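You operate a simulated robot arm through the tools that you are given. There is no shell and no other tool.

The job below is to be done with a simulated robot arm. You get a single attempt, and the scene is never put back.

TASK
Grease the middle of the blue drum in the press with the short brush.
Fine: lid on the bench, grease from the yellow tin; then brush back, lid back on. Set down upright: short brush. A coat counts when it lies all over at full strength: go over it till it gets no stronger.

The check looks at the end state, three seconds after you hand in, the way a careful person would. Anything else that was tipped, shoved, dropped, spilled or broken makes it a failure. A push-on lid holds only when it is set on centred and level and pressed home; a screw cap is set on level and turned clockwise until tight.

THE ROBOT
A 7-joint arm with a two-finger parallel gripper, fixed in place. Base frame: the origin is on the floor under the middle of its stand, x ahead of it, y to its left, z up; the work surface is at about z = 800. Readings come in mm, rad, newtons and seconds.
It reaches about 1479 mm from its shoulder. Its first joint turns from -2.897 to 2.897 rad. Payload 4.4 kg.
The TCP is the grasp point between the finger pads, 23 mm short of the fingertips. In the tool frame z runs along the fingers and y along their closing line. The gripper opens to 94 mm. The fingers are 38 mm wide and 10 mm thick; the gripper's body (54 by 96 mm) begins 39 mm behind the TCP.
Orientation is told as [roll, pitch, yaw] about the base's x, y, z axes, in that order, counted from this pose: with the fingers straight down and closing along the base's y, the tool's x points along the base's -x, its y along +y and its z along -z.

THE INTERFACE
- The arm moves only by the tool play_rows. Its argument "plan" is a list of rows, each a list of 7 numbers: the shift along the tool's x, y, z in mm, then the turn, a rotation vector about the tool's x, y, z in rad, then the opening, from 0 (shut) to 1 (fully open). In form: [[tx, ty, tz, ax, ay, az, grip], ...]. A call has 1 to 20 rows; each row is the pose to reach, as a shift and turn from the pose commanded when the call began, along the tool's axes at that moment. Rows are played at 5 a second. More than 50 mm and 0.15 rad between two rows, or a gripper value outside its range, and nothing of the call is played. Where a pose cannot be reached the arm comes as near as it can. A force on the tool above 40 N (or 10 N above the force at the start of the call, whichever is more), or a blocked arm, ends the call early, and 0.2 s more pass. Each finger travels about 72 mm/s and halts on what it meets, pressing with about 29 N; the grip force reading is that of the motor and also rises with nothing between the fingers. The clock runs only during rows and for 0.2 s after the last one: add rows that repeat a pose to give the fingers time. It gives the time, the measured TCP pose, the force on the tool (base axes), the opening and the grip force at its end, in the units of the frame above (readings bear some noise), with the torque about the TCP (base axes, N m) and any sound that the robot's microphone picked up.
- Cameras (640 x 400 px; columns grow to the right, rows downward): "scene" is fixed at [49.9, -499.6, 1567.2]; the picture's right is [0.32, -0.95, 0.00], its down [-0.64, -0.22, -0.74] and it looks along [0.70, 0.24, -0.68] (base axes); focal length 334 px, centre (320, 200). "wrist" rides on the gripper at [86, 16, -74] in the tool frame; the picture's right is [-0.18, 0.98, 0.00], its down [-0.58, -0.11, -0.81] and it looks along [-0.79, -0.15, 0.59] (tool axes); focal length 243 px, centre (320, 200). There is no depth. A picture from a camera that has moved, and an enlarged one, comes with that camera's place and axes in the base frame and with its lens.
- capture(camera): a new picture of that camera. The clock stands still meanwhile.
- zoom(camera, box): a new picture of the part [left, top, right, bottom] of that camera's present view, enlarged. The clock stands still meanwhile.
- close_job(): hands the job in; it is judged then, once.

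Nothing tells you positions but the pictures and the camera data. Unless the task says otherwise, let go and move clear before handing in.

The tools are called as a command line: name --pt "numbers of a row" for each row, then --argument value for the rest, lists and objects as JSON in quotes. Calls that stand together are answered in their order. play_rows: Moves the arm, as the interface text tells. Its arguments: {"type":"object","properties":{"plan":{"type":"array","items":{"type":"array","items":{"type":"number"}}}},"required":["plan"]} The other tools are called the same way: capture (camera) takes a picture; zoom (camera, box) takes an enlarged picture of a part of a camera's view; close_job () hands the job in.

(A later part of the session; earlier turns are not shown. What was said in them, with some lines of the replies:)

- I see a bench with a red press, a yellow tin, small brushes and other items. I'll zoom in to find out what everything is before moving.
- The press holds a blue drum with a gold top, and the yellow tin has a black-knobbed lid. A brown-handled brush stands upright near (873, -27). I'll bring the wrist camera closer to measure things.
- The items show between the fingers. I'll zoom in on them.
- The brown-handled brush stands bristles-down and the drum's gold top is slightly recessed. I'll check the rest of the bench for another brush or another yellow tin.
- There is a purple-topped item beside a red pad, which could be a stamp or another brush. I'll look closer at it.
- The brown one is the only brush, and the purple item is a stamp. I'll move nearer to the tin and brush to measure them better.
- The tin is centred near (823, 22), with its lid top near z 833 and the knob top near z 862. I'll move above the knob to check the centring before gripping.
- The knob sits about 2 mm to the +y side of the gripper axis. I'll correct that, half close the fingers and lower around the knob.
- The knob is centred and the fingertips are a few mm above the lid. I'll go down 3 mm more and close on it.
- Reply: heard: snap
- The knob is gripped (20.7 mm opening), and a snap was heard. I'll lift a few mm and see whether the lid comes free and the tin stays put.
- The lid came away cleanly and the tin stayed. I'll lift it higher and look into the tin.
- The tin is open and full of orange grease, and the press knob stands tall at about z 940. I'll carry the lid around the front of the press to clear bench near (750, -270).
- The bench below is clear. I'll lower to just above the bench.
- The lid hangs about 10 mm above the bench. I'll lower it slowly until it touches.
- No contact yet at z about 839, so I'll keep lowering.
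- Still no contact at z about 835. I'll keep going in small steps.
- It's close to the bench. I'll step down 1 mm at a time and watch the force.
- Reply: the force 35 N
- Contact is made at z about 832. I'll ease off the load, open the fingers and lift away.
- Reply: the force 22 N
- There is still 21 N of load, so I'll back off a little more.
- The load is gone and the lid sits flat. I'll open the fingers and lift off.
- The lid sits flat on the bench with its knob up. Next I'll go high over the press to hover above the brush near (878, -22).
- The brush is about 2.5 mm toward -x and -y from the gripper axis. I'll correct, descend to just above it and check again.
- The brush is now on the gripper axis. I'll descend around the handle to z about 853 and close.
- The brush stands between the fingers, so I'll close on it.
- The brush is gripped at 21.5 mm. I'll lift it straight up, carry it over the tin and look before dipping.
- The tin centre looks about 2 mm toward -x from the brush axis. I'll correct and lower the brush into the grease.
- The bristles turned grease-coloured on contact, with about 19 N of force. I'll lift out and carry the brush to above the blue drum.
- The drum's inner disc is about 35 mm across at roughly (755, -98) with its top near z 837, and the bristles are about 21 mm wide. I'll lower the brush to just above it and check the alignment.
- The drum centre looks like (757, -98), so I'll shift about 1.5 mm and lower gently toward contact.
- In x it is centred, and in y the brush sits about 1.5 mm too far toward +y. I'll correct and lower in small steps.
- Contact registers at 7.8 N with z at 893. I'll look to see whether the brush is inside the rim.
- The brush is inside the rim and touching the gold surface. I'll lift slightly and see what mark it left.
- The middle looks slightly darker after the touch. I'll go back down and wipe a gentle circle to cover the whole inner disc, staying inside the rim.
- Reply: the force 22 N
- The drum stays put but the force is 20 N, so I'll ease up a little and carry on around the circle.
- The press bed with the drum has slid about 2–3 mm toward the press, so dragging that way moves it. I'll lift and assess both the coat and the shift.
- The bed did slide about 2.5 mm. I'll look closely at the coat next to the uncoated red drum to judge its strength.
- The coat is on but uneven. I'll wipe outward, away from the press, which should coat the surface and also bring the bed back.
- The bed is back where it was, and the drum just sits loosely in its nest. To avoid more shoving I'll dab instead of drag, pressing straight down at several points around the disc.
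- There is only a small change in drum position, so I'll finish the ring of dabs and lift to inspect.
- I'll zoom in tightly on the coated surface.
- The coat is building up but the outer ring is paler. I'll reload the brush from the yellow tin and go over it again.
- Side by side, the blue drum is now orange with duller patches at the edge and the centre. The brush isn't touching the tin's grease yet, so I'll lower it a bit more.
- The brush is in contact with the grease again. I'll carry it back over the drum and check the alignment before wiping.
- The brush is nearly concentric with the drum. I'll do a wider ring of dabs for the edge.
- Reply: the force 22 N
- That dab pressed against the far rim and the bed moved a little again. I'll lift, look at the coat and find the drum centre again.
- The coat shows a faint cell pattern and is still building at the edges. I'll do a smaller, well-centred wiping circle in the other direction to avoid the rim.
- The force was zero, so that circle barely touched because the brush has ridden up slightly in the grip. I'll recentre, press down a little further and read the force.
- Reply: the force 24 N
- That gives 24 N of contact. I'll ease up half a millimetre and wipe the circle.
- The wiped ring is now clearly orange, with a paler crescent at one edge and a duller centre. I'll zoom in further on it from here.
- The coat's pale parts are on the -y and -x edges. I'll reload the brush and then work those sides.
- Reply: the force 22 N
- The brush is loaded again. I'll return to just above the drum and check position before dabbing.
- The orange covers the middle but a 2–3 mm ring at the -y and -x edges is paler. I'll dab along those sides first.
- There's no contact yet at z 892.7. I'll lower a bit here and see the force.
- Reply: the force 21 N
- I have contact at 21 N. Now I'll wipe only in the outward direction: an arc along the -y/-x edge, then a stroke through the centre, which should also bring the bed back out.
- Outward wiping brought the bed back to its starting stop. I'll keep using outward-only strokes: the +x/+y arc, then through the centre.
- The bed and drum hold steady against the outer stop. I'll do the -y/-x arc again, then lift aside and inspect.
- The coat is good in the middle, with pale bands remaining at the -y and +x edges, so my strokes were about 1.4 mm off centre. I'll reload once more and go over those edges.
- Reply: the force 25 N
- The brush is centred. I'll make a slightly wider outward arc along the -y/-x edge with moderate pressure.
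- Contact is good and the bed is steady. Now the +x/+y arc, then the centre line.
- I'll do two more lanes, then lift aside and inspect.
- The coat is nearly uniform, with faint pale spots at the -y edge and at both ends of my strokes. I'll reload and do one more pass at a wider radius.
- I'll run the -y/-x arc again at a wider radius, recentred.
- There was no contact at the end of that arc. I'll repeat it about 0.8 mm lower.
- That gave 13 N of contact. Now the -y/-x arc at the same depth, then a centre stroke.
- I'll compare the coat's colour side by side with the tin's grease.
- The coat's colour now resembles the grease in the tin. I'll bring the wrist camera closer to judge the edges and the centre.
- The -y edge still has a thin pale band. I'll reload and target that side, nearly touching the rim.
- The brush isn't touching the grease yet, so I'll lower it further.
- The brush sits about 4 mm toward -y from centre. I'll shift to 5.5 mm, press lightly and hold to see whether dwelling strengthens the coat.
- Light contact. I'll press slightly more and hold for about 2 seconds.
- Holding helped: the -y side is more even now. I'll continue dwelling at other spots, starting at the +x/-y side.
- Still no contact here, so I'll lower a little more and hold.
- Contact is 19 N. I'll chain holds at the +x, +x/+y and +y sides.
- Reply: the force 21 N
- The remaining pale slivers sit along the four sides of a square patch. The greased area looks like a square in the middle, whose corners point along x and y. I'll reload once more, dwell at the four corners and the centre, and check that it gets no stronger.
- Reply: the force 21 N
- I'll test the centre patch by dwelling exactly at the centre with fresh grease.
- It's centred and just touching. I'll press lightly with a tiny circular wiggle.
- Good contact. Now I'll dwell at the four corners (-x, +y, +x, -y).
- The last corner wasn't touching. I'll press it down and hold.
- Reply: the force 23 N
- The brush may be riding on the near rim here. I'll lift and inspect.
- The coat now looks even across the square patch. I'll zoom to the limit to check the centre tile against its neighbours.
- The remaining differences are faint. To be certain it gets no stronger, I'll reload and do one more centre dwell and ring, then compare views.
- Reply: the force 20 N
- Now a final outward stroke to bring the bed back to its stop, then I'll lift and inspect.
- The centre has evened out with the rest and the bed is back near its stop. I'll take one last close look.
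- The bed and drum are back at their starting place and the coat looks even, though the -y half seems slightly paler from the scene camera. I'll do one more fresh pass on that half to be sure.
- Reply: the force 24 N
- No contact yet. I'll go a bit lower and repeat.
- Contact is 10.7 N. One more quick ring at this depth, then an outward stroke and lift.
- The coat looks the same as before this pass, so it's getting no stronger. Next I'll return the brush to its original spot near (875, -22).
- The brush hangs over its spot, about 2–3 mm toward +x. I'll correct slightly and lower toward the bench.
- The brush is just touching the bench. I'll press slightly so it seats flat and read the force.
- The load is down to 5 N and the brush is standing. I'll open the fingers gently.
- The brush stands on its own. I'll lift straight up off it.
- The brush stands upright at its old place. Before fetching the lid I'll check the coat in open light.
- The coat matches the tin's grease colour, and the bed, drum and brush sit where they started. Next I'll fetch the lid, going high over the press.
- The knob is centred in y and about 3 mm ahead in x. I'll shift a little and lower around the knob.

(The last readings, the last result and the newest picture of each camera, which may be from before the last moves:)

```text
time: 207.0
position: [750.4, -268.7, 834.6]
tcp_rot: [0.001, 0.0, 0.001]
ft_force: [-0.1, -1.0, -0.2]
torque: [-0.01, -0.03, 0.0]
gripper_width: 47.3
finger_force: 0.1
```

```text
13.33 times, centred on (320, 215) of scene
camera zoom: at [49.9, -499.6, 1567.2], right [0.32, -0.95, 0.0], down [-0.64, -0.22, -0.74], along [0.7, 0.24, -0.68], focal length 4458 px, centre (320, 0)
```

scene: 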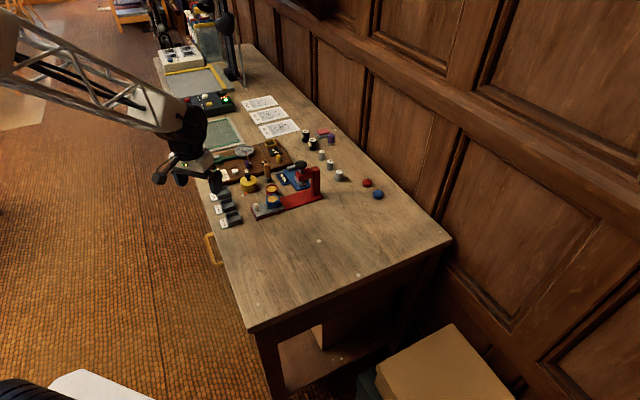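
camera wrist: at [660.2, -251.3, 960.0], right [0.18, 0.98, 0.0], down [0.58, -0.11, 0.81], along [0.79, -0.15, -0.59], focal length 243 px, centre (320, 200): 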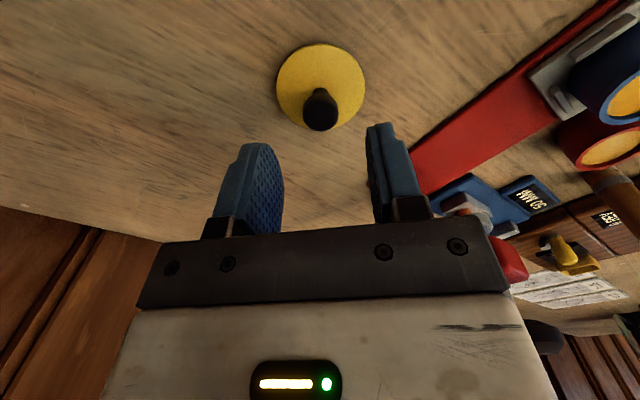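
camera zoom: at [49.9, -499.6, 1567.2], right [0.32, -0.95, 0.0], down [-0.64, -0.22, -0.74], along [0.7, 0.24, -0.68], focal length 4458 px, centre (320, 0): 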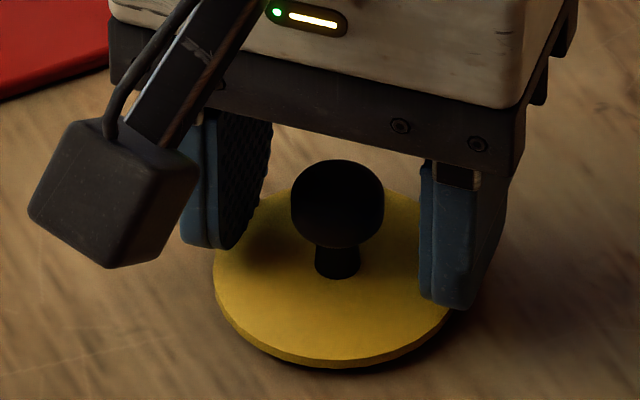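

Compared with the first grasp, the lid sits about 2.3 mm nearer. I'll match that offset and close on the knob.

play_rows --pt "2.3 0.3 0.5 0 0 0 0.5" --pt "2.3 0.3 1 0 0 0 0.5" --pt "2.3 0.3 1 0 0 0 0.3" --pt "2.3 0.3 1 0 0 0 0.2" --pt "2.3 0.3 1 0 0 0 0" --pt "2.3 0.3 1 0 0 0 0" --pt "2.3 0.3 1 0 0 0 0"

zoom --camera "wrist" --box '[220, 40, 420, 200]'

```text
time: 208.6
position: [749.3, -268.8, 835.0]
tcp_rot: [0.001, -0.001, -0.002]
ft_force: [-0.4, -0.2, 0.7]
torque: [-0.02, 0.0, -0.02]
gripper_width: 20.4
finger_force: 29.2
```

```text
2.50 times, centred on (320, 120) of wrist
camera zoom: at [662.1, -252.0, 908.5], right [0.18, 0.98, 0.0], down [0.58, -0.11, 0.81], along [0.79, -0.15, -0.59], focal length 606 px, centre (320, 400)
```

zoom: 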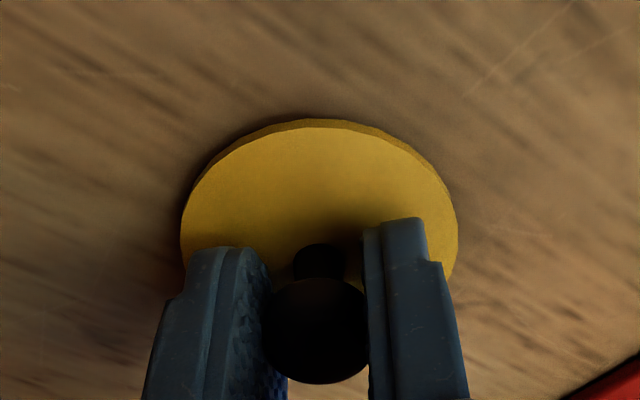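

The knob is gripped at 20.4 mm with nearly the same alignment as the first time. I'll lift and carry the lid back around the front of the press to above the tin.

play_rows --pt "0 0 -8 0 0 0 0" --pt "0 0 -40 0 0 0 0" --pt "0 0 -80 0 0 0 0" --pt "0 0 -120 0 0 0 0" --pt "0 0 -165 0 0 0 0" --pt "12 45 -165 0 0 0 0" --pt "18 90 -165 0 0 0 0" --pt "18 130 -165 0 0 0 0" --pt "10 170 -165 0 0 0 0" --pt "-12 205 -165 0 0 0 0" --pt "-42 240 -165 0 0 0 0" --pt "-65 270 -165 0 0 0 0" --pt "-73.8 289 -165 0 0 0 0" --pt "-73.8 289 -165 0 0 0 0"

capture --camera "wrist"

zoom --camera "scene" --box '[222, 130, 318, 210]'

```text
time: 211.6
position: [822.2, 22.5, 1000.9]
tcp_rot: [-0.001, -0.001, -0.001]
ft_force: [-1.0, 0.3, -0.4]
torque: [-0.02, 0.01, -0.03]
gripper_width: 20.4
finger_force: 29.0
```

```text
taken
camera wrist: at [735.2, 38.9, 1074.3], right [0.18, 0.98, 0.0], down [0.58, -0.11, 0.81], along [0.79, -0.15, -0.59], focal length 243 px, centre (320, 200)
```

wrist: 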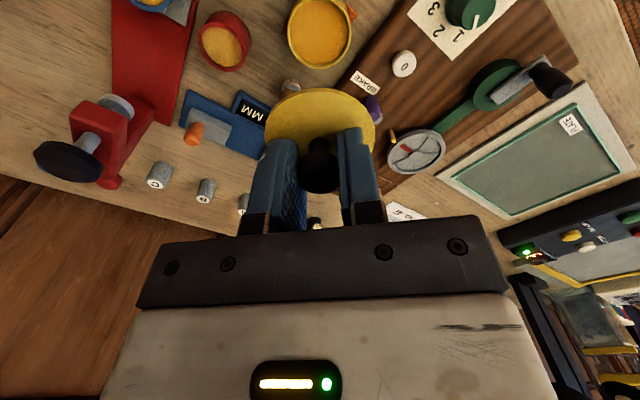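

```text
5.00 times, centred on (270, 170) of scene
camera zoom: at [49.9, -499.6, 1567.2], right [0.32, -0.95, 0.0], down [-0.64, -0.22, -0.74], along [0.7, 0.24, -0.68], focal length 1672 px, centre (570, 350)
```

zoom: 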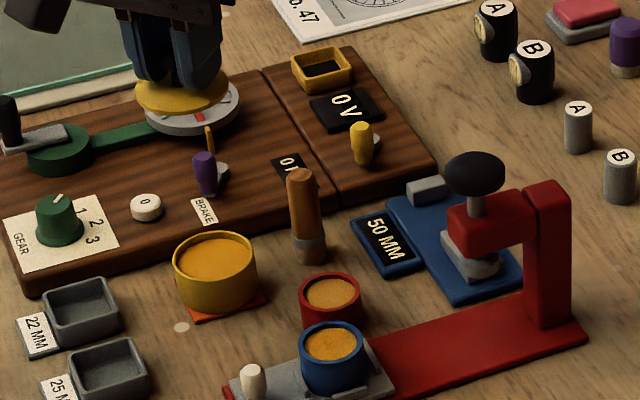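

The tin below hasn't moved. I'll lower to about 20 mm above the seat and check the alignment from both cameras.

play_rows --pt "0 0.3 35 0 0 0 0" --pt "0 0.3 70 0 0 0 0" --pt "0 0.3 100 0 0 0 0" --pt "0 0.3 115 0 0 0 0" --pt "0 0.3 115 0 0 0 0"

zoom --camera "wrist" --box '[220, 20, 420, 180]'

zoom --camera "scene" --box '[230, 160, 278, 196]'

```text
time: 212.8
position: [821.2, 21.1, 885.1]
tcp_rot: [-0.002, 0.001, -0.001]
ft_force: [0.6, 0.7, -1.0]
torque: [-0.02, 0.01, -0.01]
gripper_width: 20.3
finger_force: 28.6
```

```text
2.50 times, centred on (320, 100) of wrist
camera zoom: at [734.2, 38.4, 959.4], right [0.18, 0.98, 0.0], down [0.58, -0.11, 0.81], along [0.79, -0.15, -0.59], focal length 606 px, centre (320, 450)
```

zoom: 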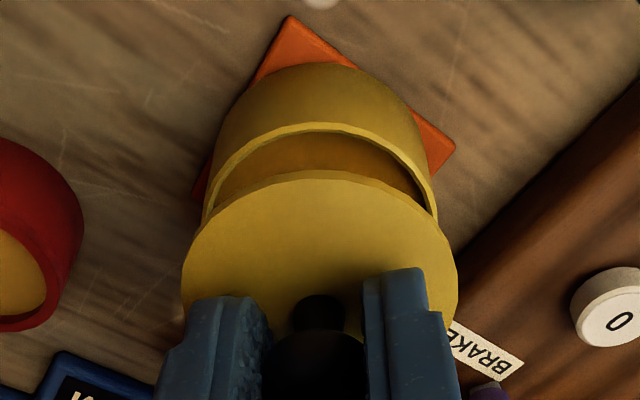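

```text
11.11 times, centred on (254, 178) of scene
camera zoom: at [49.9, -499.6, 1567.2], right [0.32, -0.95, 0.0], down [-0.64, -0.22, -0.74], along [0.7, 0.24, -0.68], focal length 3715 px, centre (1053, 444)
```

zoom: 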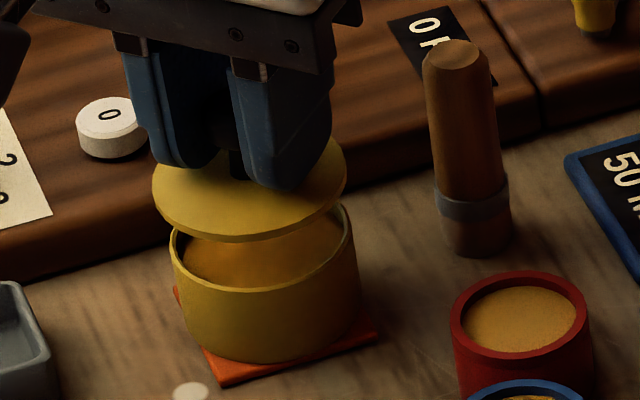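

The lid is aligned with the tin to within about 1 mm. I'll lower to just above the rim and check again.

play_rows --pt "0.5 0 5 0 0 0 0" --pt "0.5 0 10 0 0 0 0" --pt "0.5 0 13.5 0 0 0 0" --pt "0.5 0 13.5 0 0 0 0"

zoom --camera "wrist" --box '[220, 20, 420, 180]'

zoom --camera "scene" --box '[230, 160, 278, 196]'

```text
time: 213.8
position: [821.8, 20.2, 870.8]
tcp_rot: [-0.001, 0.0, -0.001]
ft_force: [-0.3, 0.3, -0.1]
torque: [0.0, -0.01, 0.01]
gripper_width: 20.5
finger_force: 28.9
```

```text
2.50 times, centred on (320, 100) of wrist
camera zoom: at [734.4, 37.3, 945.9], right [0.18, 0.98, 0.0], down [0.58, -0.11, 0.81], along [0.79, -0.15, -0.59], focal length 606 px, centre (320, 450)
```

zoom: 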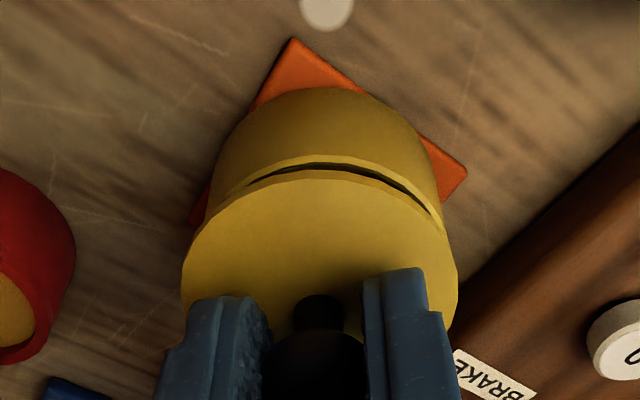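

```text
11.11 times, centred on (254, 178) of scene
camera zoom: at [49.9, -499.6, 1567.2], right [0.32, -0.95, 0.0], down [-0.64, -0.22, -0.74], along [0.7, 0.24, -0.68], focal length 3715 px, centre (1053, 444)
```

zoom: 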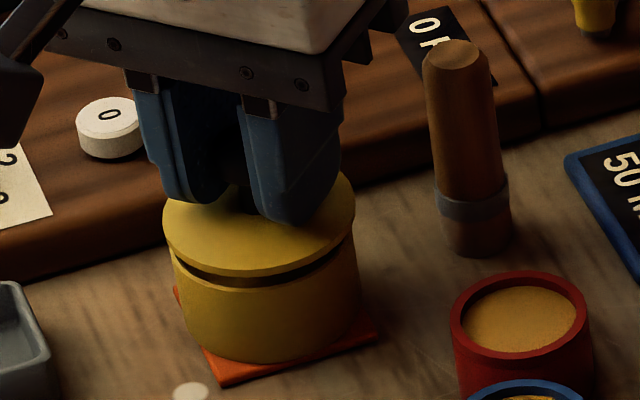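

The lid is a few mm above the rim and aligned to about 1 mm. I'll nudge it slightly toward -x and +y and lower in small steps.

play_rows --pt "0.6 0.4 1 0 0 0 0" --pt "0.6 0.4 2 0 0 0 0" --pt "0.6 0.4 2.5 0 0 0 0" --pt "0.6 0.4 2.5 0 0 0 0"

zoom --camera "wrist" --box '[220, 20, 420, 180]'

zoom --camera "scene" --box '[230, 160, 278, 196]'

```text
time: 214.8
position: [821.4, 20.5, 868.9]
tcp_rot: [0.001, 0.0, 0.001]
ft_force: [-0.7, 0.4, -0.3]
torque: [0.02, -0.01, -0.05]
gripper_width: 20.1
finger_force: 28.9
```

```text
2.50 times, centred on (320, 100) of wrist
camera zoom: at [734.3, 37.5, 943.1], right [0.18, 0.98, 0.0], down [0.58, -0.11, 0.81], along [0.79, -0.15, -0.59], focal length 606 px, centre (320, 450)
```

zoom: 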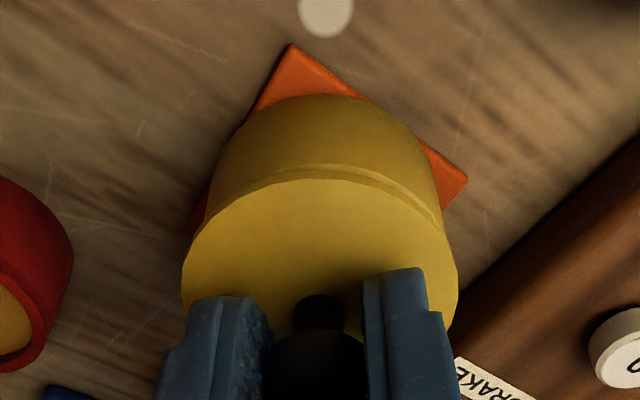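

```text
11.11 times, centred on (254, 178) of scene
camera zoom: at [49.9, -499.6, 1567.2], right [0.32, -0.95, 0.0], down [-0.64, -0.22, -0.74], along [0.7, 0.24, -0.68], focal length 3715 px, centre (1053, 444)
```

zoom: 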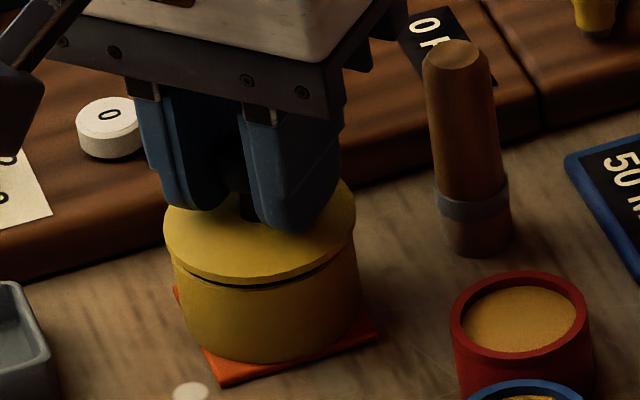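

The lid is about 0.8 mm toward -y, so I'll correct that and lower further.

play_rows --pt "0.3 0.8 0.5 0 0 0 0" --pt "0.3 0.8 1 0 0 0 0" --pt "0.3 0.8 1.5 0 0 0 0" --pt "0.3 0.8 1.5 0 0 0 0"

zoom --camera "wrist" --box '[220, 20, 420, 180]'

zoom --camera "scene" --box '[238, 168, 270, 192]'

```text
time: 215.8
position: [819.1, 22.4, 866.0]
tcp_rot: [0.0, 0.0, 0.0]
ft_force: [1.4, 0.3, 0.5]
torque: [0.01, -0.02, 0.0]
gripper_width: 20.2
finger_force: 29.1
```

```text
2.50 times, centred on (320, 100) of wrist
camera zoom: at [733.5, 38.4, 940.8], right [0.18, 0.98, 0.0], down [0.58, -0.11, 0.81], along [0.79, -0.15, -0.59], focal length 606 px, centre (320, 450)
```

zoom: 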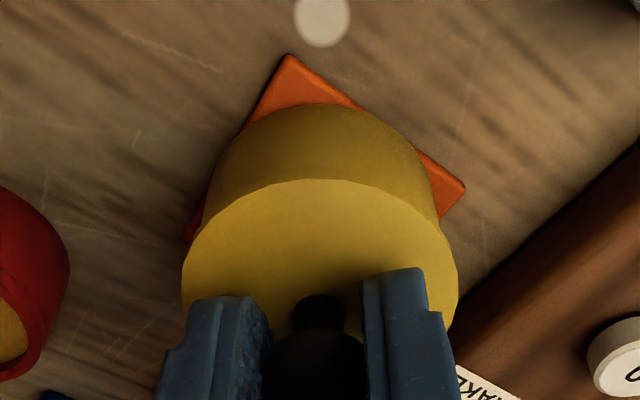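

```text
16.00 times, centred on (254, 180) of scene
camera zoom: at [49.9, -499.6, 1567.2], right [0.32, -0.95, 0.0], down [-0.64, -0.22, -0.74], along [0.7, 0.24, -0.68], focal length 5350 px, centre (1376, 520)
```

zoom: 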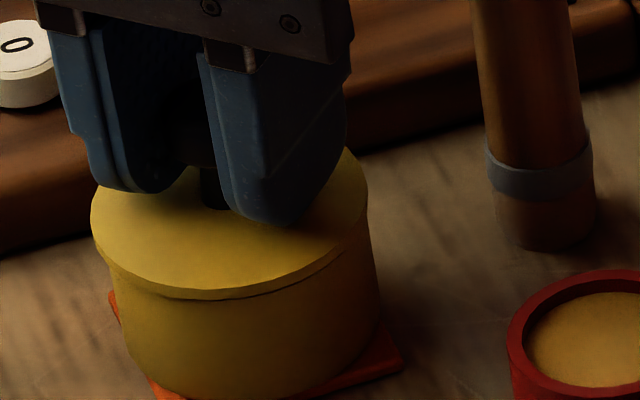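

The lid is touching but the arm has drifted about 2 mm to -x. I'll lift 1 mm and recentre before pressing.

play_rows --pt "-0.4 -0.6 -1.5 0 0 0 0" --pt "-0.4 -0.6 -1.5 0 0 0 0"

```text
time: 216.4
position: [821.5, 19.7, 867.4]
tcp_rot: [0.0, 0.001, -0.001]
ft_force: [-0.9, -0.4, 0.0]
torque: [0.0, -0.02, 0.0]
gripper_width: 20.2
finger_force: 28.9
```

play_rows --pt "0 0 0 0 0 0 0"

```text
time: 216.8
position: [820.6, 20.6, 868.0]
tcp_rot: [0.001, -0.001, -0.002]
ft_force: [0.3, -0.2, 0.3]
torque: [0.01, 0.01, -0.02]
gripper_width: 20.1
finger_force: 28.6
```

play_rows --pt "-0.4 0.2 0 0 0 0 0" --pt "-0.4 0.2 0 0 0 0 0"

zoom --camera "wrist" --box '[220, 20, 420, 180]'

zoom --camera "scene" --box '[238, 168, 270, 192]'

```text
time: 217.4
position: [822.2, 21.3, 868.0]
tcp_rot: [-0.002, -0.001, 0.0]
ft_force: [0.3, 0.2, -0.7]
torque: [-0.02, 0.02, -0.02]
gripper_width: 20.2
finger_force: 29.1
```

```text
2.50 times, centred on (320, 100) of wrist
camera zoom: at [735.3, 38.1, 942.6], right [0.18, 0.98, 0.0], down [0.58, -0.11, 0.81], along [0.79, -0.15, -0.59], focal length 606 px, centre (320, 450)
```

zoom: 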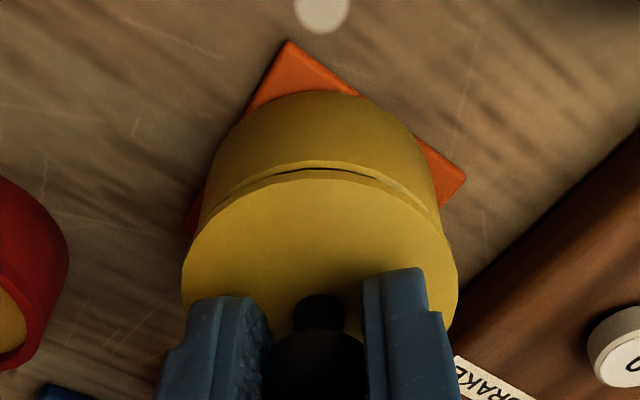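

```text
16.00 times, centred on (254, 180) of scene
camera zoom: at [49.9, -499.6, 1567.2], right [0.32, -0.95, 0.0], down [-0.64, -0.22, -0.74], along [0.7, 0.24, -0.68], focal length 5350 px, centre (1376, 520)
```

zoom: 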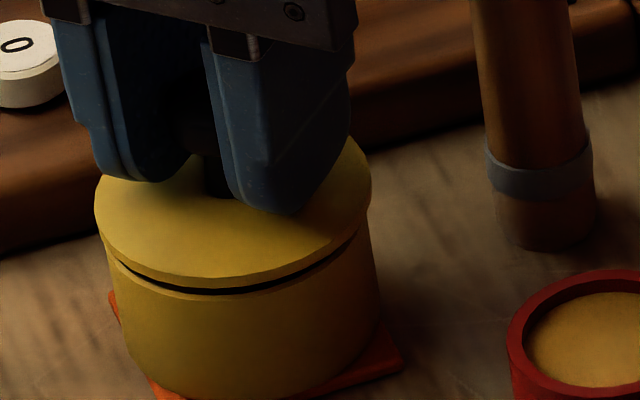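

Both cameras now show the lid centred over the rim. I'll press it down from here in small steps.

play_rows --pt "0.3 0 1 0 0 0 0" --pt "0.3 0 2 0 0 0 0" --pt "0.3 0 2.5 0 0 0 0"

zoom --camera "wrist" --box '[220, 20, 420, 180]'

zoom --camera "scene" --box '[238, 168, 270, 192]'

```text
time: 218.2
position: [821.2, 21.6, 866.7]
tcp_rot: [0.0, 0.001, -0.001]
ft_force: [0.0, -0.4, 0.4]
torque: [-0.02, -0.04, 0.01]
gripper_width: 20.3
finger_force: 29.4
```

```text
2.50 times, centred on (320, 100) of wrist
camera zoom: at [734.7, 38.4, 940.4], right [0.18, 0.98, 0.0], down [0.58, -0.11, 0.81], along [0.79, -0.15, -0.59], focal length 606 px, centre (320, 450)
```

zoom: 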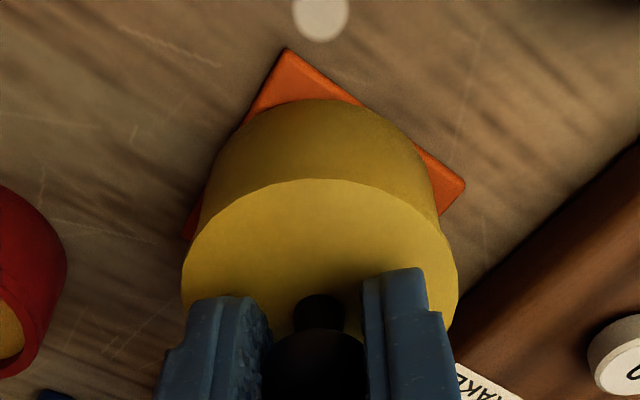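

```text
16.00 times, centred on (254, 180) of scene
camera zoom: at [49.9, -499.6, 1567.2], right [0.32, -0.95, 0.0], down [-0.64, -0.22, -0.74], along [0.7, 0.24, -0.68], focal length 5350 px, centre (1376, 520)
```

zoom: 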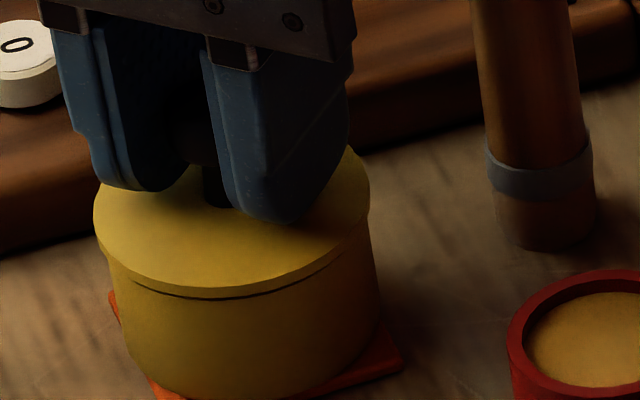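

play_rows --pt "0 0 0.7 0 0 0 0" --pt "0 0 1.4 0 0 0 0"

zoom --camera "scene" --box '[238, 168, 270, 192]'

zoom --camera "wrist" --box '[220, 20, 420, 180]'

```text
time: 218.8
position: [821.5, 20.1, 864.4]
tcp_rot: [0.001, 0.0, 0.001]
ft_force: [0.2, 0.9, -0.8]
torque: [-0.03, 0.05, 0.0]
gripper_width: 20.2
finger_force: 28.9
```

```text
16.00 times, centred on (254, 180) of scene
camera zoom: at [49.9, -499.6, 1567.2], right [0.32, -0.95, 0.0], down [-0.64, -0.22, -0.74], along [0.7, 0.24, -0.68], focal length 5350 px, centre (1376, 520)
```

zoom: 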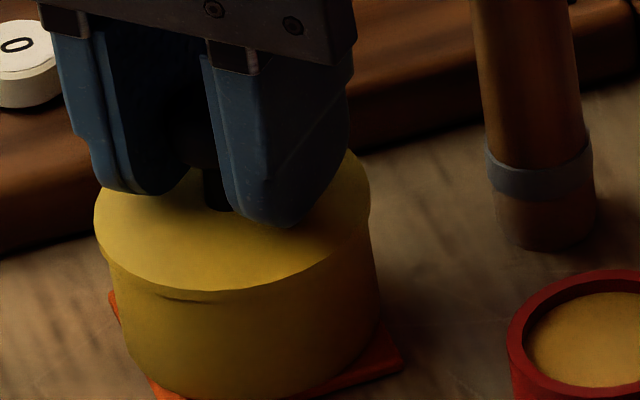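

```text
2.50 times, centred on (320, 100) of wrist
camera zoom: at [734.6, 38.5, 939.4], right [0.18, 0.98, 0.0], down [0.58, -0.11, 0.81], along [0.79, -0.15, -0.59], focal length 606 px, centre (320, 450)
```

zoom: 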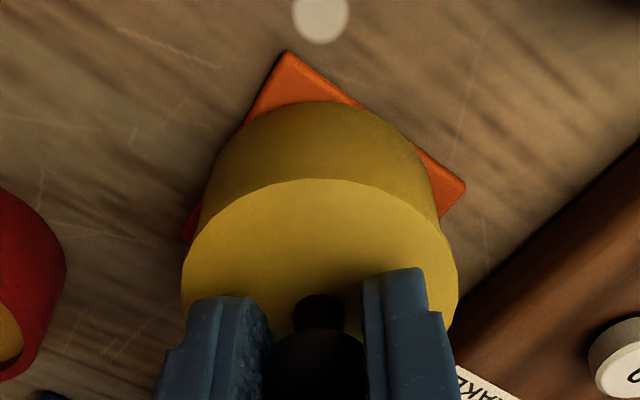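

The gap is almost closed with no force yet. I'll press down further.

play_rows --pt "0 0 0.6 0 0 0 0" --pt "0 0 1.2 0 0 0 0"

zoom --camera "scene" --box '[238, 168, 270, 192]'

```text
time: 219.4
position: [822.4, 20.8, 864.9]
tcp_rot: [-0.001, -0.001, -0.001]
ft_force: [-15.2, 5.1, 19.8]
torque: [0.04, 0.61, 0.02]
gripper_width: 20.0
finger_force: 29.1
```

```text
16.00 times, centred on (254, 180) of scene
camera zoom: at [49.9, -499.6, 1567.2], right [0.32, -0.95, 0.0], down [-0.64, -0.22, -0.74], along [0.7, 0.24, -0.68], focal length 5350 px, centre (1376, 520)
```

zoom: 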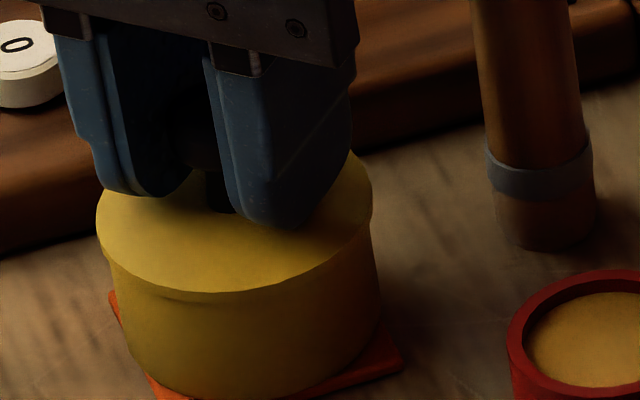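

The plug has entered and pushes the tool toward -x, so the lid is slightly too far +x. I'll ease it sideways and press on.

play_rows --pt "0.5 0.2 0 0 0 0 0" --pt "0.8 0.3 0.3 0 0 0 0" --pt "0.8 0.3 0.5 0 0 0 0"

zoom --camera "scene" --box '[238, 168, 270, 192]'

```text
time: 220.2
position: [820.9, 21.8, 863.2]
tcp_rot: [-0.001, -0.004, 0.001]
ft_force: [1.9, -0.1, 33.1]
torque: [-0.01, -0.01, -0.03]
gripper_width: 20.3
finger_force: 29.2
```

```text
16.00 times, centred on (254, 180) of scene
camera zoom: at [49.9, -499.6, 1567.2], right [0.32, -0.95, 0.0], down [-0.64, -0.22, -0.74], along [0.7, 0.24, -0.68], focal length 5350 px, centre (1376, 520)
```

zoom: 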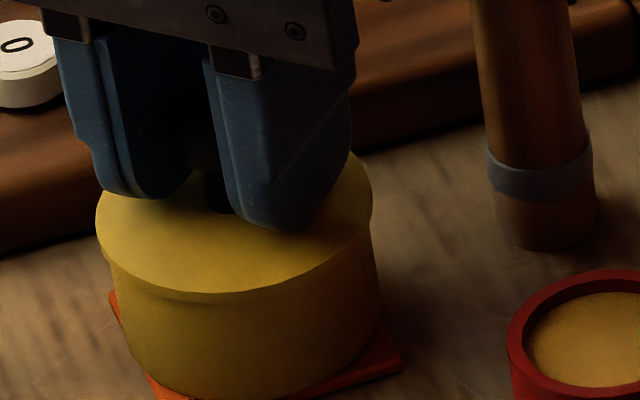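

It's centred now, with 33 N straight down and no side load. I'll press a bit more to make sure it's home.

play_rows --pt "0 0 0.4 0 0 0 0" --pt "0 0 0.8 0 0 0 0" --pt "0 0 1.2 0 0 0 0"

zoom --camera "scene" --box '[238, 168, 270, 192]'

zoom --camera "wrist" --box '[220, 20, 420, 180]'

```text
time: 221.0
position: [820.5, 21.0, 861.7]
tcp_rot: [0.001, -0.001, 0.001]
ft_force: [9.1, -0.3, 34.7]
torque: [0.07, -0.02, 0.02]
gripper_width: 20.3
finger_force: 28.8
```

```text
16.00 times, centred on (254, 180) of scene
camera zoom: at [49.9, -499.6, 1567.2], right [0.32, -0.95, 0.0], down [-0.64, -0.22, -0.74], along [0.7, 0.24, -0.68], focal length 5350 px, centre (1376, 520)
```

zoom: 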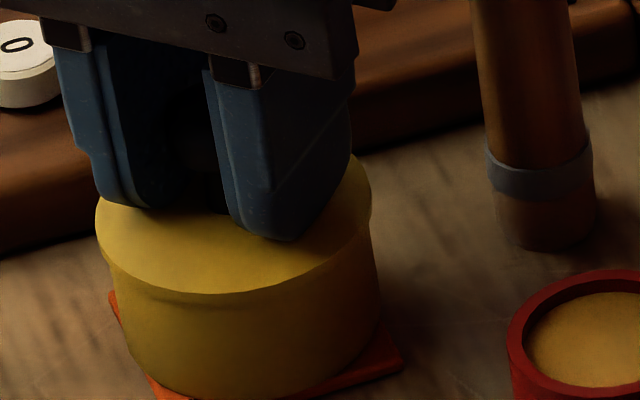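

```text
2.50 times, centred on (320, 100) of wrist
camera zoom: at [734.2, 38.4, 936.1], right [0.18, 0.98, 0.0], down [0.58, -0.11, 0.81], along [0.79, -0.15, -0.59], focal length 606 px, centre (320, 450)
```

zoom: 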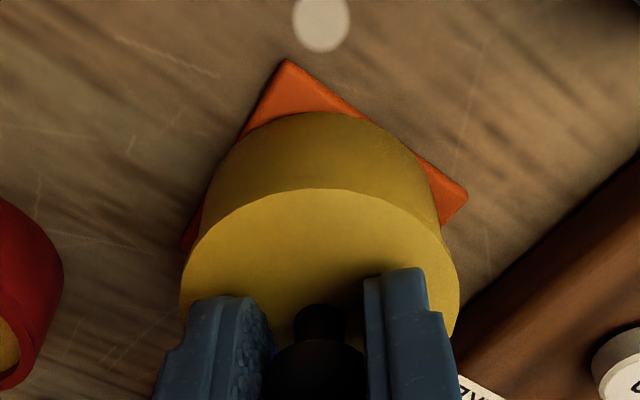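

The fingers have slid down the knob without the lid moving, so it appears seated. I'll release, then press on top of the knob with closed fingers to be sure it's home.

play_rows --pt "0 0 -1 0 0 0 0" --pt "0 0 -1.5 0 0 0 0.3" --pt "0 0 -1.5 0 0 0 0.45" --pt "0 0 -1.5 0 0 0 0.45" --pt "0 0 -10 0 0 0 0.45" --pt "0 0 -30 0 0 0 0.45" --pt "0 0 -45 0 0 0 0.45" --pt "0 0 -45 0 0 0 0.45"

zoom --camera "scene" --box '[230, 150, 330, 225]'

zoom --camera "scene" --box '[238, 168, 270, 192]'

zoom --camera "wrist" --box '[240, 60, 400, 160]'

```text
time: 222.8
position: [820.8, 19.9, 907.5]
tcp_rot: [-0.001, 0.0, 0.0]
ft_force: [-1.3, -0.1, -0.9]
torque: [-0.05, 0.03, -0.03]
gripper_width: 42.3
finger_force: 0.0
heard: snap
```

```text
5.33 times, centred on (280, 188) of scene
camera zoom: at [49.9, -499.6, 1567.2], right [0.32, -0.95, 0.0], down [-0.64, -0.22, -0.74], along [0.7, 0.24, -0.68], focal length 1783 px, centre (533, 267)
```

zoom: 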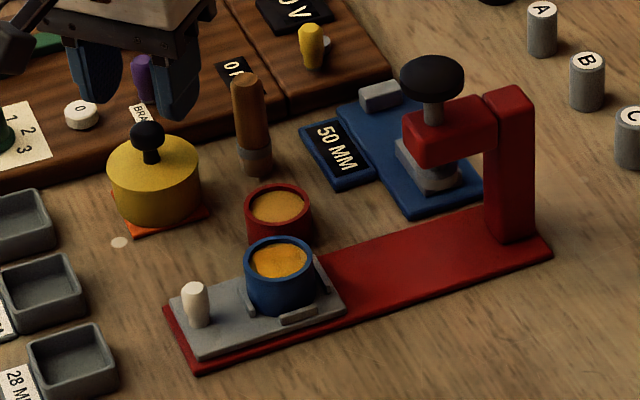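

```text
16.00 times, centred on (254, 180) of scene
camera zoom: at [49.9, -499.6, 1567.2], right [0.32, -0.95, 0.0], down [-0.64, -0.22, -0.74], along [0.7, 0.24, -0.68], focal length 5350 px, centre (1376, 520)
```

zoom: 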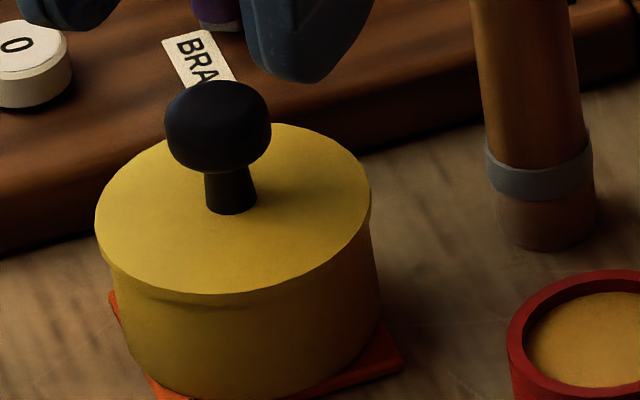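

```text
4.00 times, centred on (320, 110) of wrist
camera zoom: at [733.7, 37.0, 981.6], right [0.18, 0.98, 0.0], down [0.58, -0.11, 0.81], along [0.79, -0.15, -0.59], focal length 970 px, centre (320, 560)
```

zoom: 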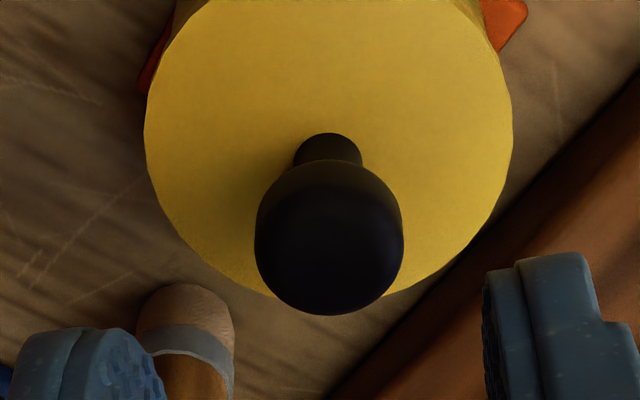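

A snap was heard at release, and the lid looks level and in its original position. I'll compare with the exact view I took at the start.

zoom --camera "scene" --box '[240, 150, 304, 190]'

zoom --camera "scene" --box '[200, 170, 270, 230]'

zoom --camera "scene" --box '[232, 180, 296, 220]'

```text
10.00 times, centred on (272, 170) of scene
camera zoom: at [49.9, -499.6, 1567.2], right [0.32, -0.95, 0.0], down [-0.64, -0.22, -0.74], along [0.7, 0.24, -0.68], focal length 3344 px, centre (800, 500)
```

zoom: 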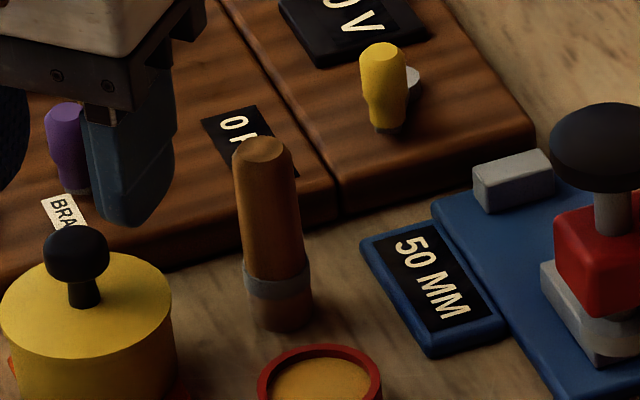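

```text
6.67 times, centred on (235, 200) of scene
camera zoom: at [49.9, -499.6, 1567.2], right [0.32, -0.95, 0.0], down [-0.64, -0.22, -0.74], along [0.7, 0.24, -0.68], focal length 2229 px, centre (887, 200)
```

zoom: 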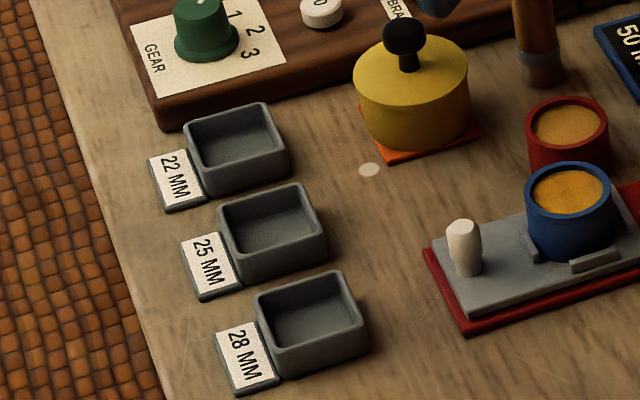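

```text
10.00 times, centred on (264, 200) of scene
camera zoom: at [49.9, -499.6, 1567.2], right [0.32, -0.95, 0.0], down [-0.64, -0.22, -0.74], along [0.7, 0.24, -0.68], focal length 3344 px, centre (880, 200)
```

zoom: 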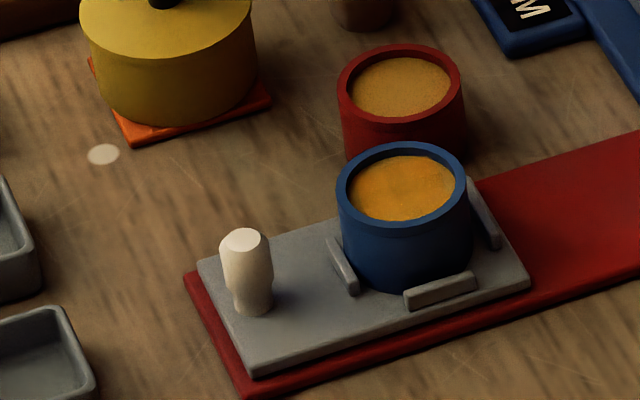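

The lid, knob and brush match the initial view almost exactly. I'll take one more careful look at the coat in clear light before finishing.

zoom --camera "scene" --box '[262, 186, 286, 206]'

capture --camera "wrist"

```text
16.00 times, centred on (274, 196) of scene
camera zoom: at [49.9, -499.6, 1567.2], right [0.32, -0.95, 0.0], down [-0.64, -0.22, -0.74], along [0.7, 0.24, -0.68], focal length 5350 px, centre (1056, 264)
```

zoom: 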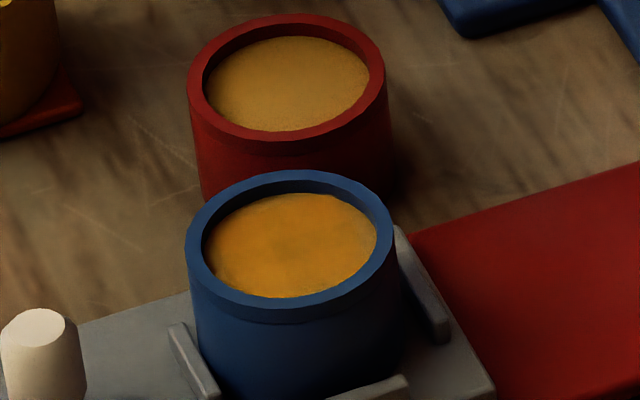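

```text
taken
camera wrist: at [733.7, 37.0, 981.6], right [0.18, 0.98, 0.0], down [0.58, -0.11, 0.81], along [0.79, -0.15, -0.59], focal length 243 px, centre (320, 200)
```

wrist: 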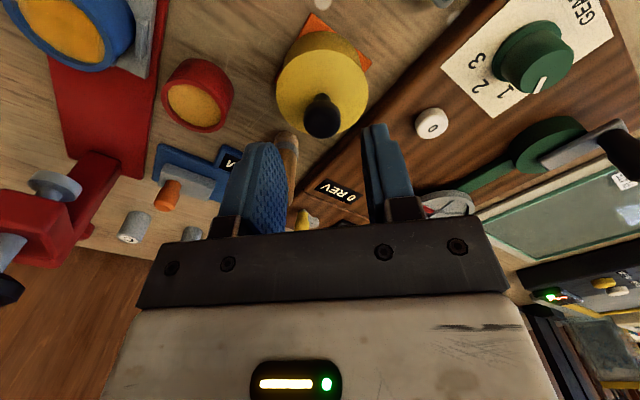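

I'll use the empty gripper to bring the wrist camera over the drum for a clear look at the coat.

play_rows --pt "0 0 -25 0 0 0 0.7" --pt "0 0 -45 0 0 0 1" --pt "16 -30 -45 0 0 0 1" --pt "32 -60 -45 0 0 0 1" --pt "48 -90 -45 0 0 0 1" --pt "65 -120 -45 0 0 0 1" --pt "65 -120 -20 0 0 0 1" --pt "65 -120 5 0 0 0 1" --pt "65 -120 5 0 0 0 1"

zoom --camera "wrist" --box '[270, 80, 370, 150]'

zoom --camera "wrist" --box '[290, 90, 350, 135]'

```text
time: 224.8
position: [756.3, -100.1, 900.9]
tcp_rot: [0.001, 0.002, 0.0]
ft_force: [0.5, -0.2, 0.1]
torque: [0.02, -0.02, 0.01]
gripper_width: 94.0
finger_force: 0.0
```

```text
5.71 times, centred on (320, 115) of wrist
camera zoom: at [670.1, -83.3, 975.1], right [0.18, 0.98, 0.0], down [0.58, -0.11, 0.81], along [0.79, -0.15, -0.59], focal length 1386 px, centre (320, 686)
```

zoom: 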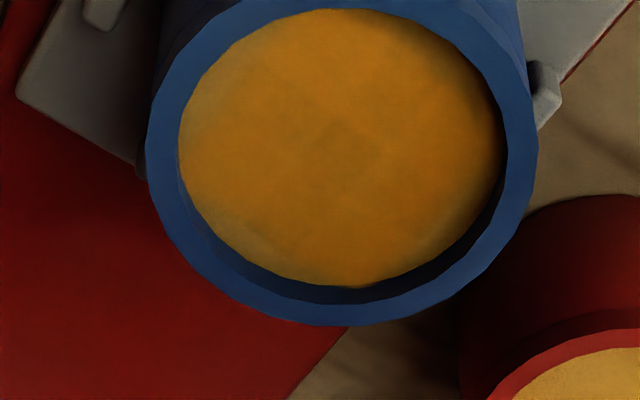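

```text
8.89 times, centred on (320, 112) of wrist
camera zoom: at [670.1, -83.3, 975.1], right [0.18, 0.98, 0.0], down [0.58, -0.11, 0.81], along [0.79, -0.15, -0.59], focal length 2157 px, centre (320, 978)
```

zoom: 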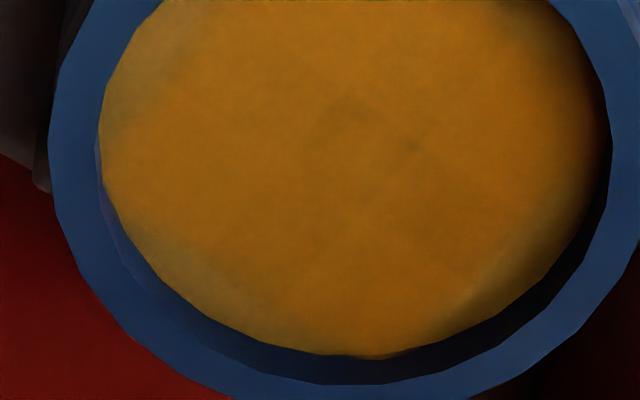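

The coat lies evenly over the whole square patch. To be sure the lid is pressed home, I'll go back, close the fingers and press straight down on the knob without gripping it.

play_rows --pt "0 0 -30 0 0 0 1" --pt "0 0 -55 0 0 0 0.6" --pt "-16 30 -60 0 0 0 0.3" --pt "-32 60 -60 0 0 0 0" --pt "-48 90 -60 0 0 0 0" --pt "-65.7 119.6 -60 0 0 0 0" --pt "-65.7 119.6 -35 0 0 0 0" --pt "-65.7 119.6 -5 0 0 0 0" --pt "-65.7 119.6 5 0 0 0 0" --pt "-65.7 119.6 5 0 0 0 0"

zoom --camera "wrist" --box '[220, 40, 420, 200]'

zoom --camera "scene" --box '[230, 160, 278, 196]'

```text
time: 227.0
position: [820.2, 21.7, 897.5]
tcp_rot: [-0.001, 0.0, 0.0]
ft_force: [0.1, -0.7, 1.2]
torque: [0.0, 0.0, 0.03]
gripper_width: 0.0
finger_force: 29.7
```

```text
2.50 times, centred on (320, 120) of wrist
camera zoom: at [733.8, 38.4, 971.9], right [0.18, 0.98, 0.0], down [0.58, -0.11, 0.81], along [0.79, -0.15, -0.59], focal length 606 px, centre (320, 400)
```

zoom: 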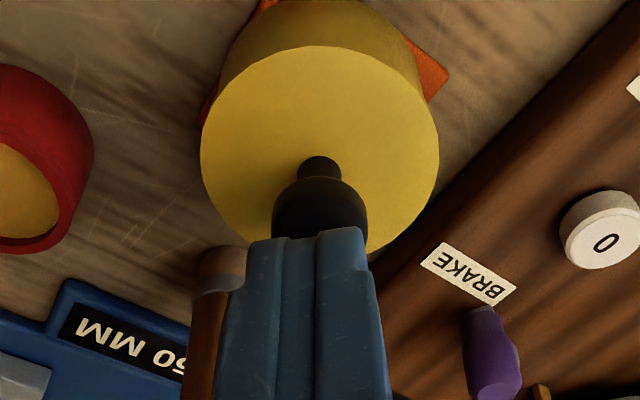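

```text
11.11 times, centred on (254, 178) of scene
camera zoom: at [49.9, -499.6, 1567.2], right [0.32, -0.95, 0.0], down [-0.64, -0.22, -0.74], along [0.7, 0.24, -0.68], focal length 3715 px, centre (1053, 444)
```

zoom: 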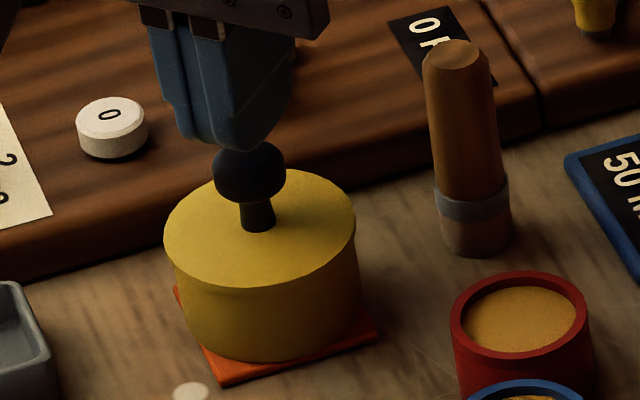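

The closed fingers are above the knob. I'll lower until they touch and then press.

play_rows --pt "0 -0.3 3 0 0 0 0" --pt "0 -0.3 6 0 0 0 0" --pt "0 -0.3 9 0 0 0 0" --pt "0 -0.3 9 0 0 0 0"

```text
time: 228.0
position: [822.2, 21.5, 887.8]
tcp_rot: [0.0, 0.001, 0.0]
ft_force: [0.2, 0.3, -0.1]
torque: [-0.02, 0.03, 0.0]
gripper_width: 0.0
finger_force: 29.0
```

play_rows --pt "0.5 0 1 0 0 0 0" --pt "0.5 0 2 0 0 0 0" --pt "0.5 0 3 0 0 0 0" --pt "0.5 0 3.5 0 0 0 0"

```text
time: 228.9
position: [822.1, 20.7, 887.9]
tcp_rot: [0.0, -0.007, 0.0]
ft_force: [-3.4, -0.4, 9.9]
torque: [-0.03, 0.11, 0.0]
gripper_width: 0.0
finger_force: 29.1
stopped in row 4: the force on the tool passed its limit at 43 N (the readings are from after the stop); the commanded pose is now the measured one
```

The lid took 43 N straight down with no snap or movement, so it's home. I'll lift away and check everything one last time.

play_rows --pt "0 0 -10 0 0 0 0" --pt "0 0 -40 0 0 0 0" --pt "0 0 -80 0 0 0 0" --pt "0 0 -120 0 0 0 0.2" --pt "30 0 -150 0 0 0 0.2" --pt "70 0 -170 0 0 0 0.2" --pt "110 0 -180 0 0 0 0.2" --pt "150 0 -180 0 0 0 0.2" --pt "150 0 -180 0 0 0 0.2"

zoom --camera "scene" --box '[240, 150, 304, 190]'

zoom --camera "scene" --box '[230, 150, 330, 225]'

zoom --camera "scene" --box '[262, 186, 286, 206]'

capture --camera "scene"

```text
time: 230.9
position: [670.4, 21.9, 1065.3]
tcp_rot: [0.0, -0.006, 0.0]
ft_force: [0.4, 0.3, 0.0]
torque: [-0.02, -0.01, -0.02]
gripper_width: 18.7
finger_force: 0.1
```

```text
10.00 times, centred on (272, 170) of scene
camera zoom: at [49.9, -499.6, 1567.2], right [0.32, -0.95, 0.0], down [-0.64, -0.22, -0.74], along [0.7, 0.24, -0.68], focal length 3344 px, centre (800, 500)
```

zoom: 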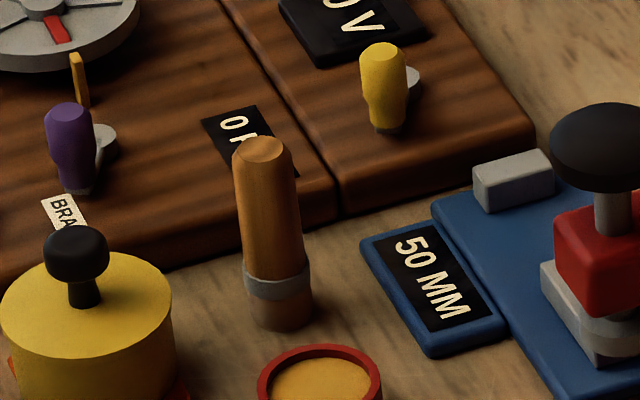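

```text
5.33 times, centred on (280, 188) of scene
camera zoom: at [49.9, -499.6, 1567.2], right [0.32, -0.95, 0.0], down [-0.64, -0.22, -0.74], along [0.7, 0.24, -0.68], focal length 1783 px, centre (533, 267)
```

zoom: 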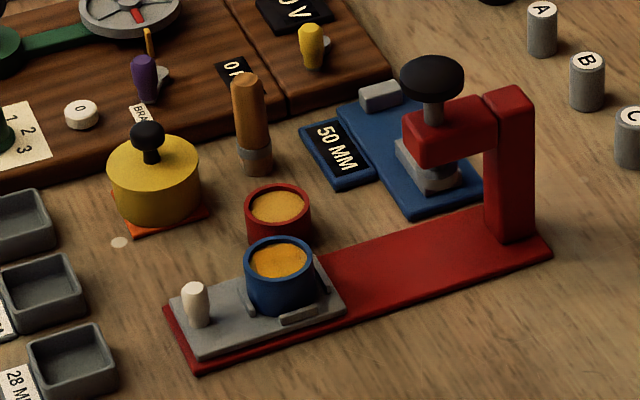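

```text
16.00 times, centred on (274, 196) of scene
camera zoom: at [49.9, -499.6, 1567.2], right [0.32, -0.95, 0.0], down [-0.64, -0.22, -0.74], along [0.7, 0.24, -0.68], focal length 5350 px, centre (1056, 264)
```

zoom: 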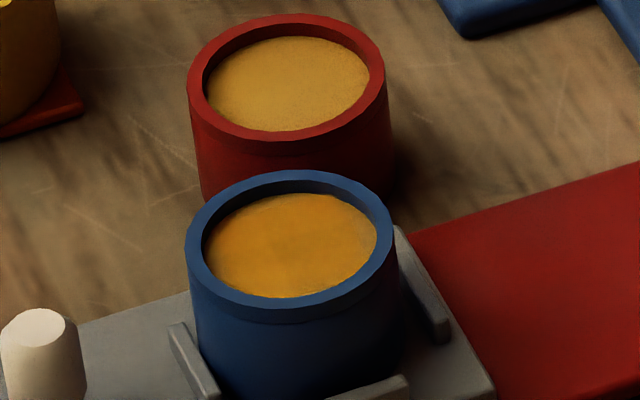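

```text
taken
```

scene: 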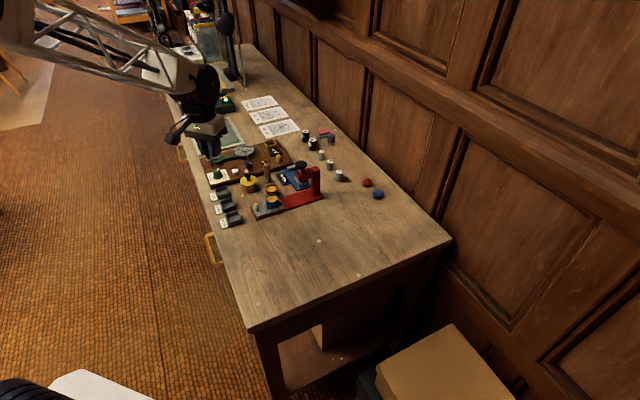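

The drum's middle is evenly greased, and the brush stands upright at its place. The lid is back on the tin exactly as at the start, nothing else has been disturbed, and the arm is clear. I'm handing in.

close_job

```text
The job is handed in.
```

I greased the middle of the blue drum with the short brush, and I've handed the job in. No result has come back, so this is only what I could see and feel.

- **Coat:** It lies evenly over a square patch in the middle of the drum, and more fresh grease made no visible difference. Thin slivers between the patch and the blue rim stayed pale even after I worked on them. I took those to be outside the area to grease, which I inferred from the pictures.
- **Drum and press:** The press bed slid about 2–4 mm more than once while I was wiping. I brought it back each time, and the bed and drum ended within about 1–2 mm of where they started.
- **Brush:** It is standing upright about 3 mm from its original spot. The bristles still have grease on them.
- **Lid:** It is back on the yellow tin, level and at its original height in the pictures. I heard a snap as I let go of it. I couldn't tell whether that was it seating or coming loose, so I pressed it straight down again with about 43 N and it didn't move.

Nothing else appears to have been moved, and the arm is clear of the bench items.
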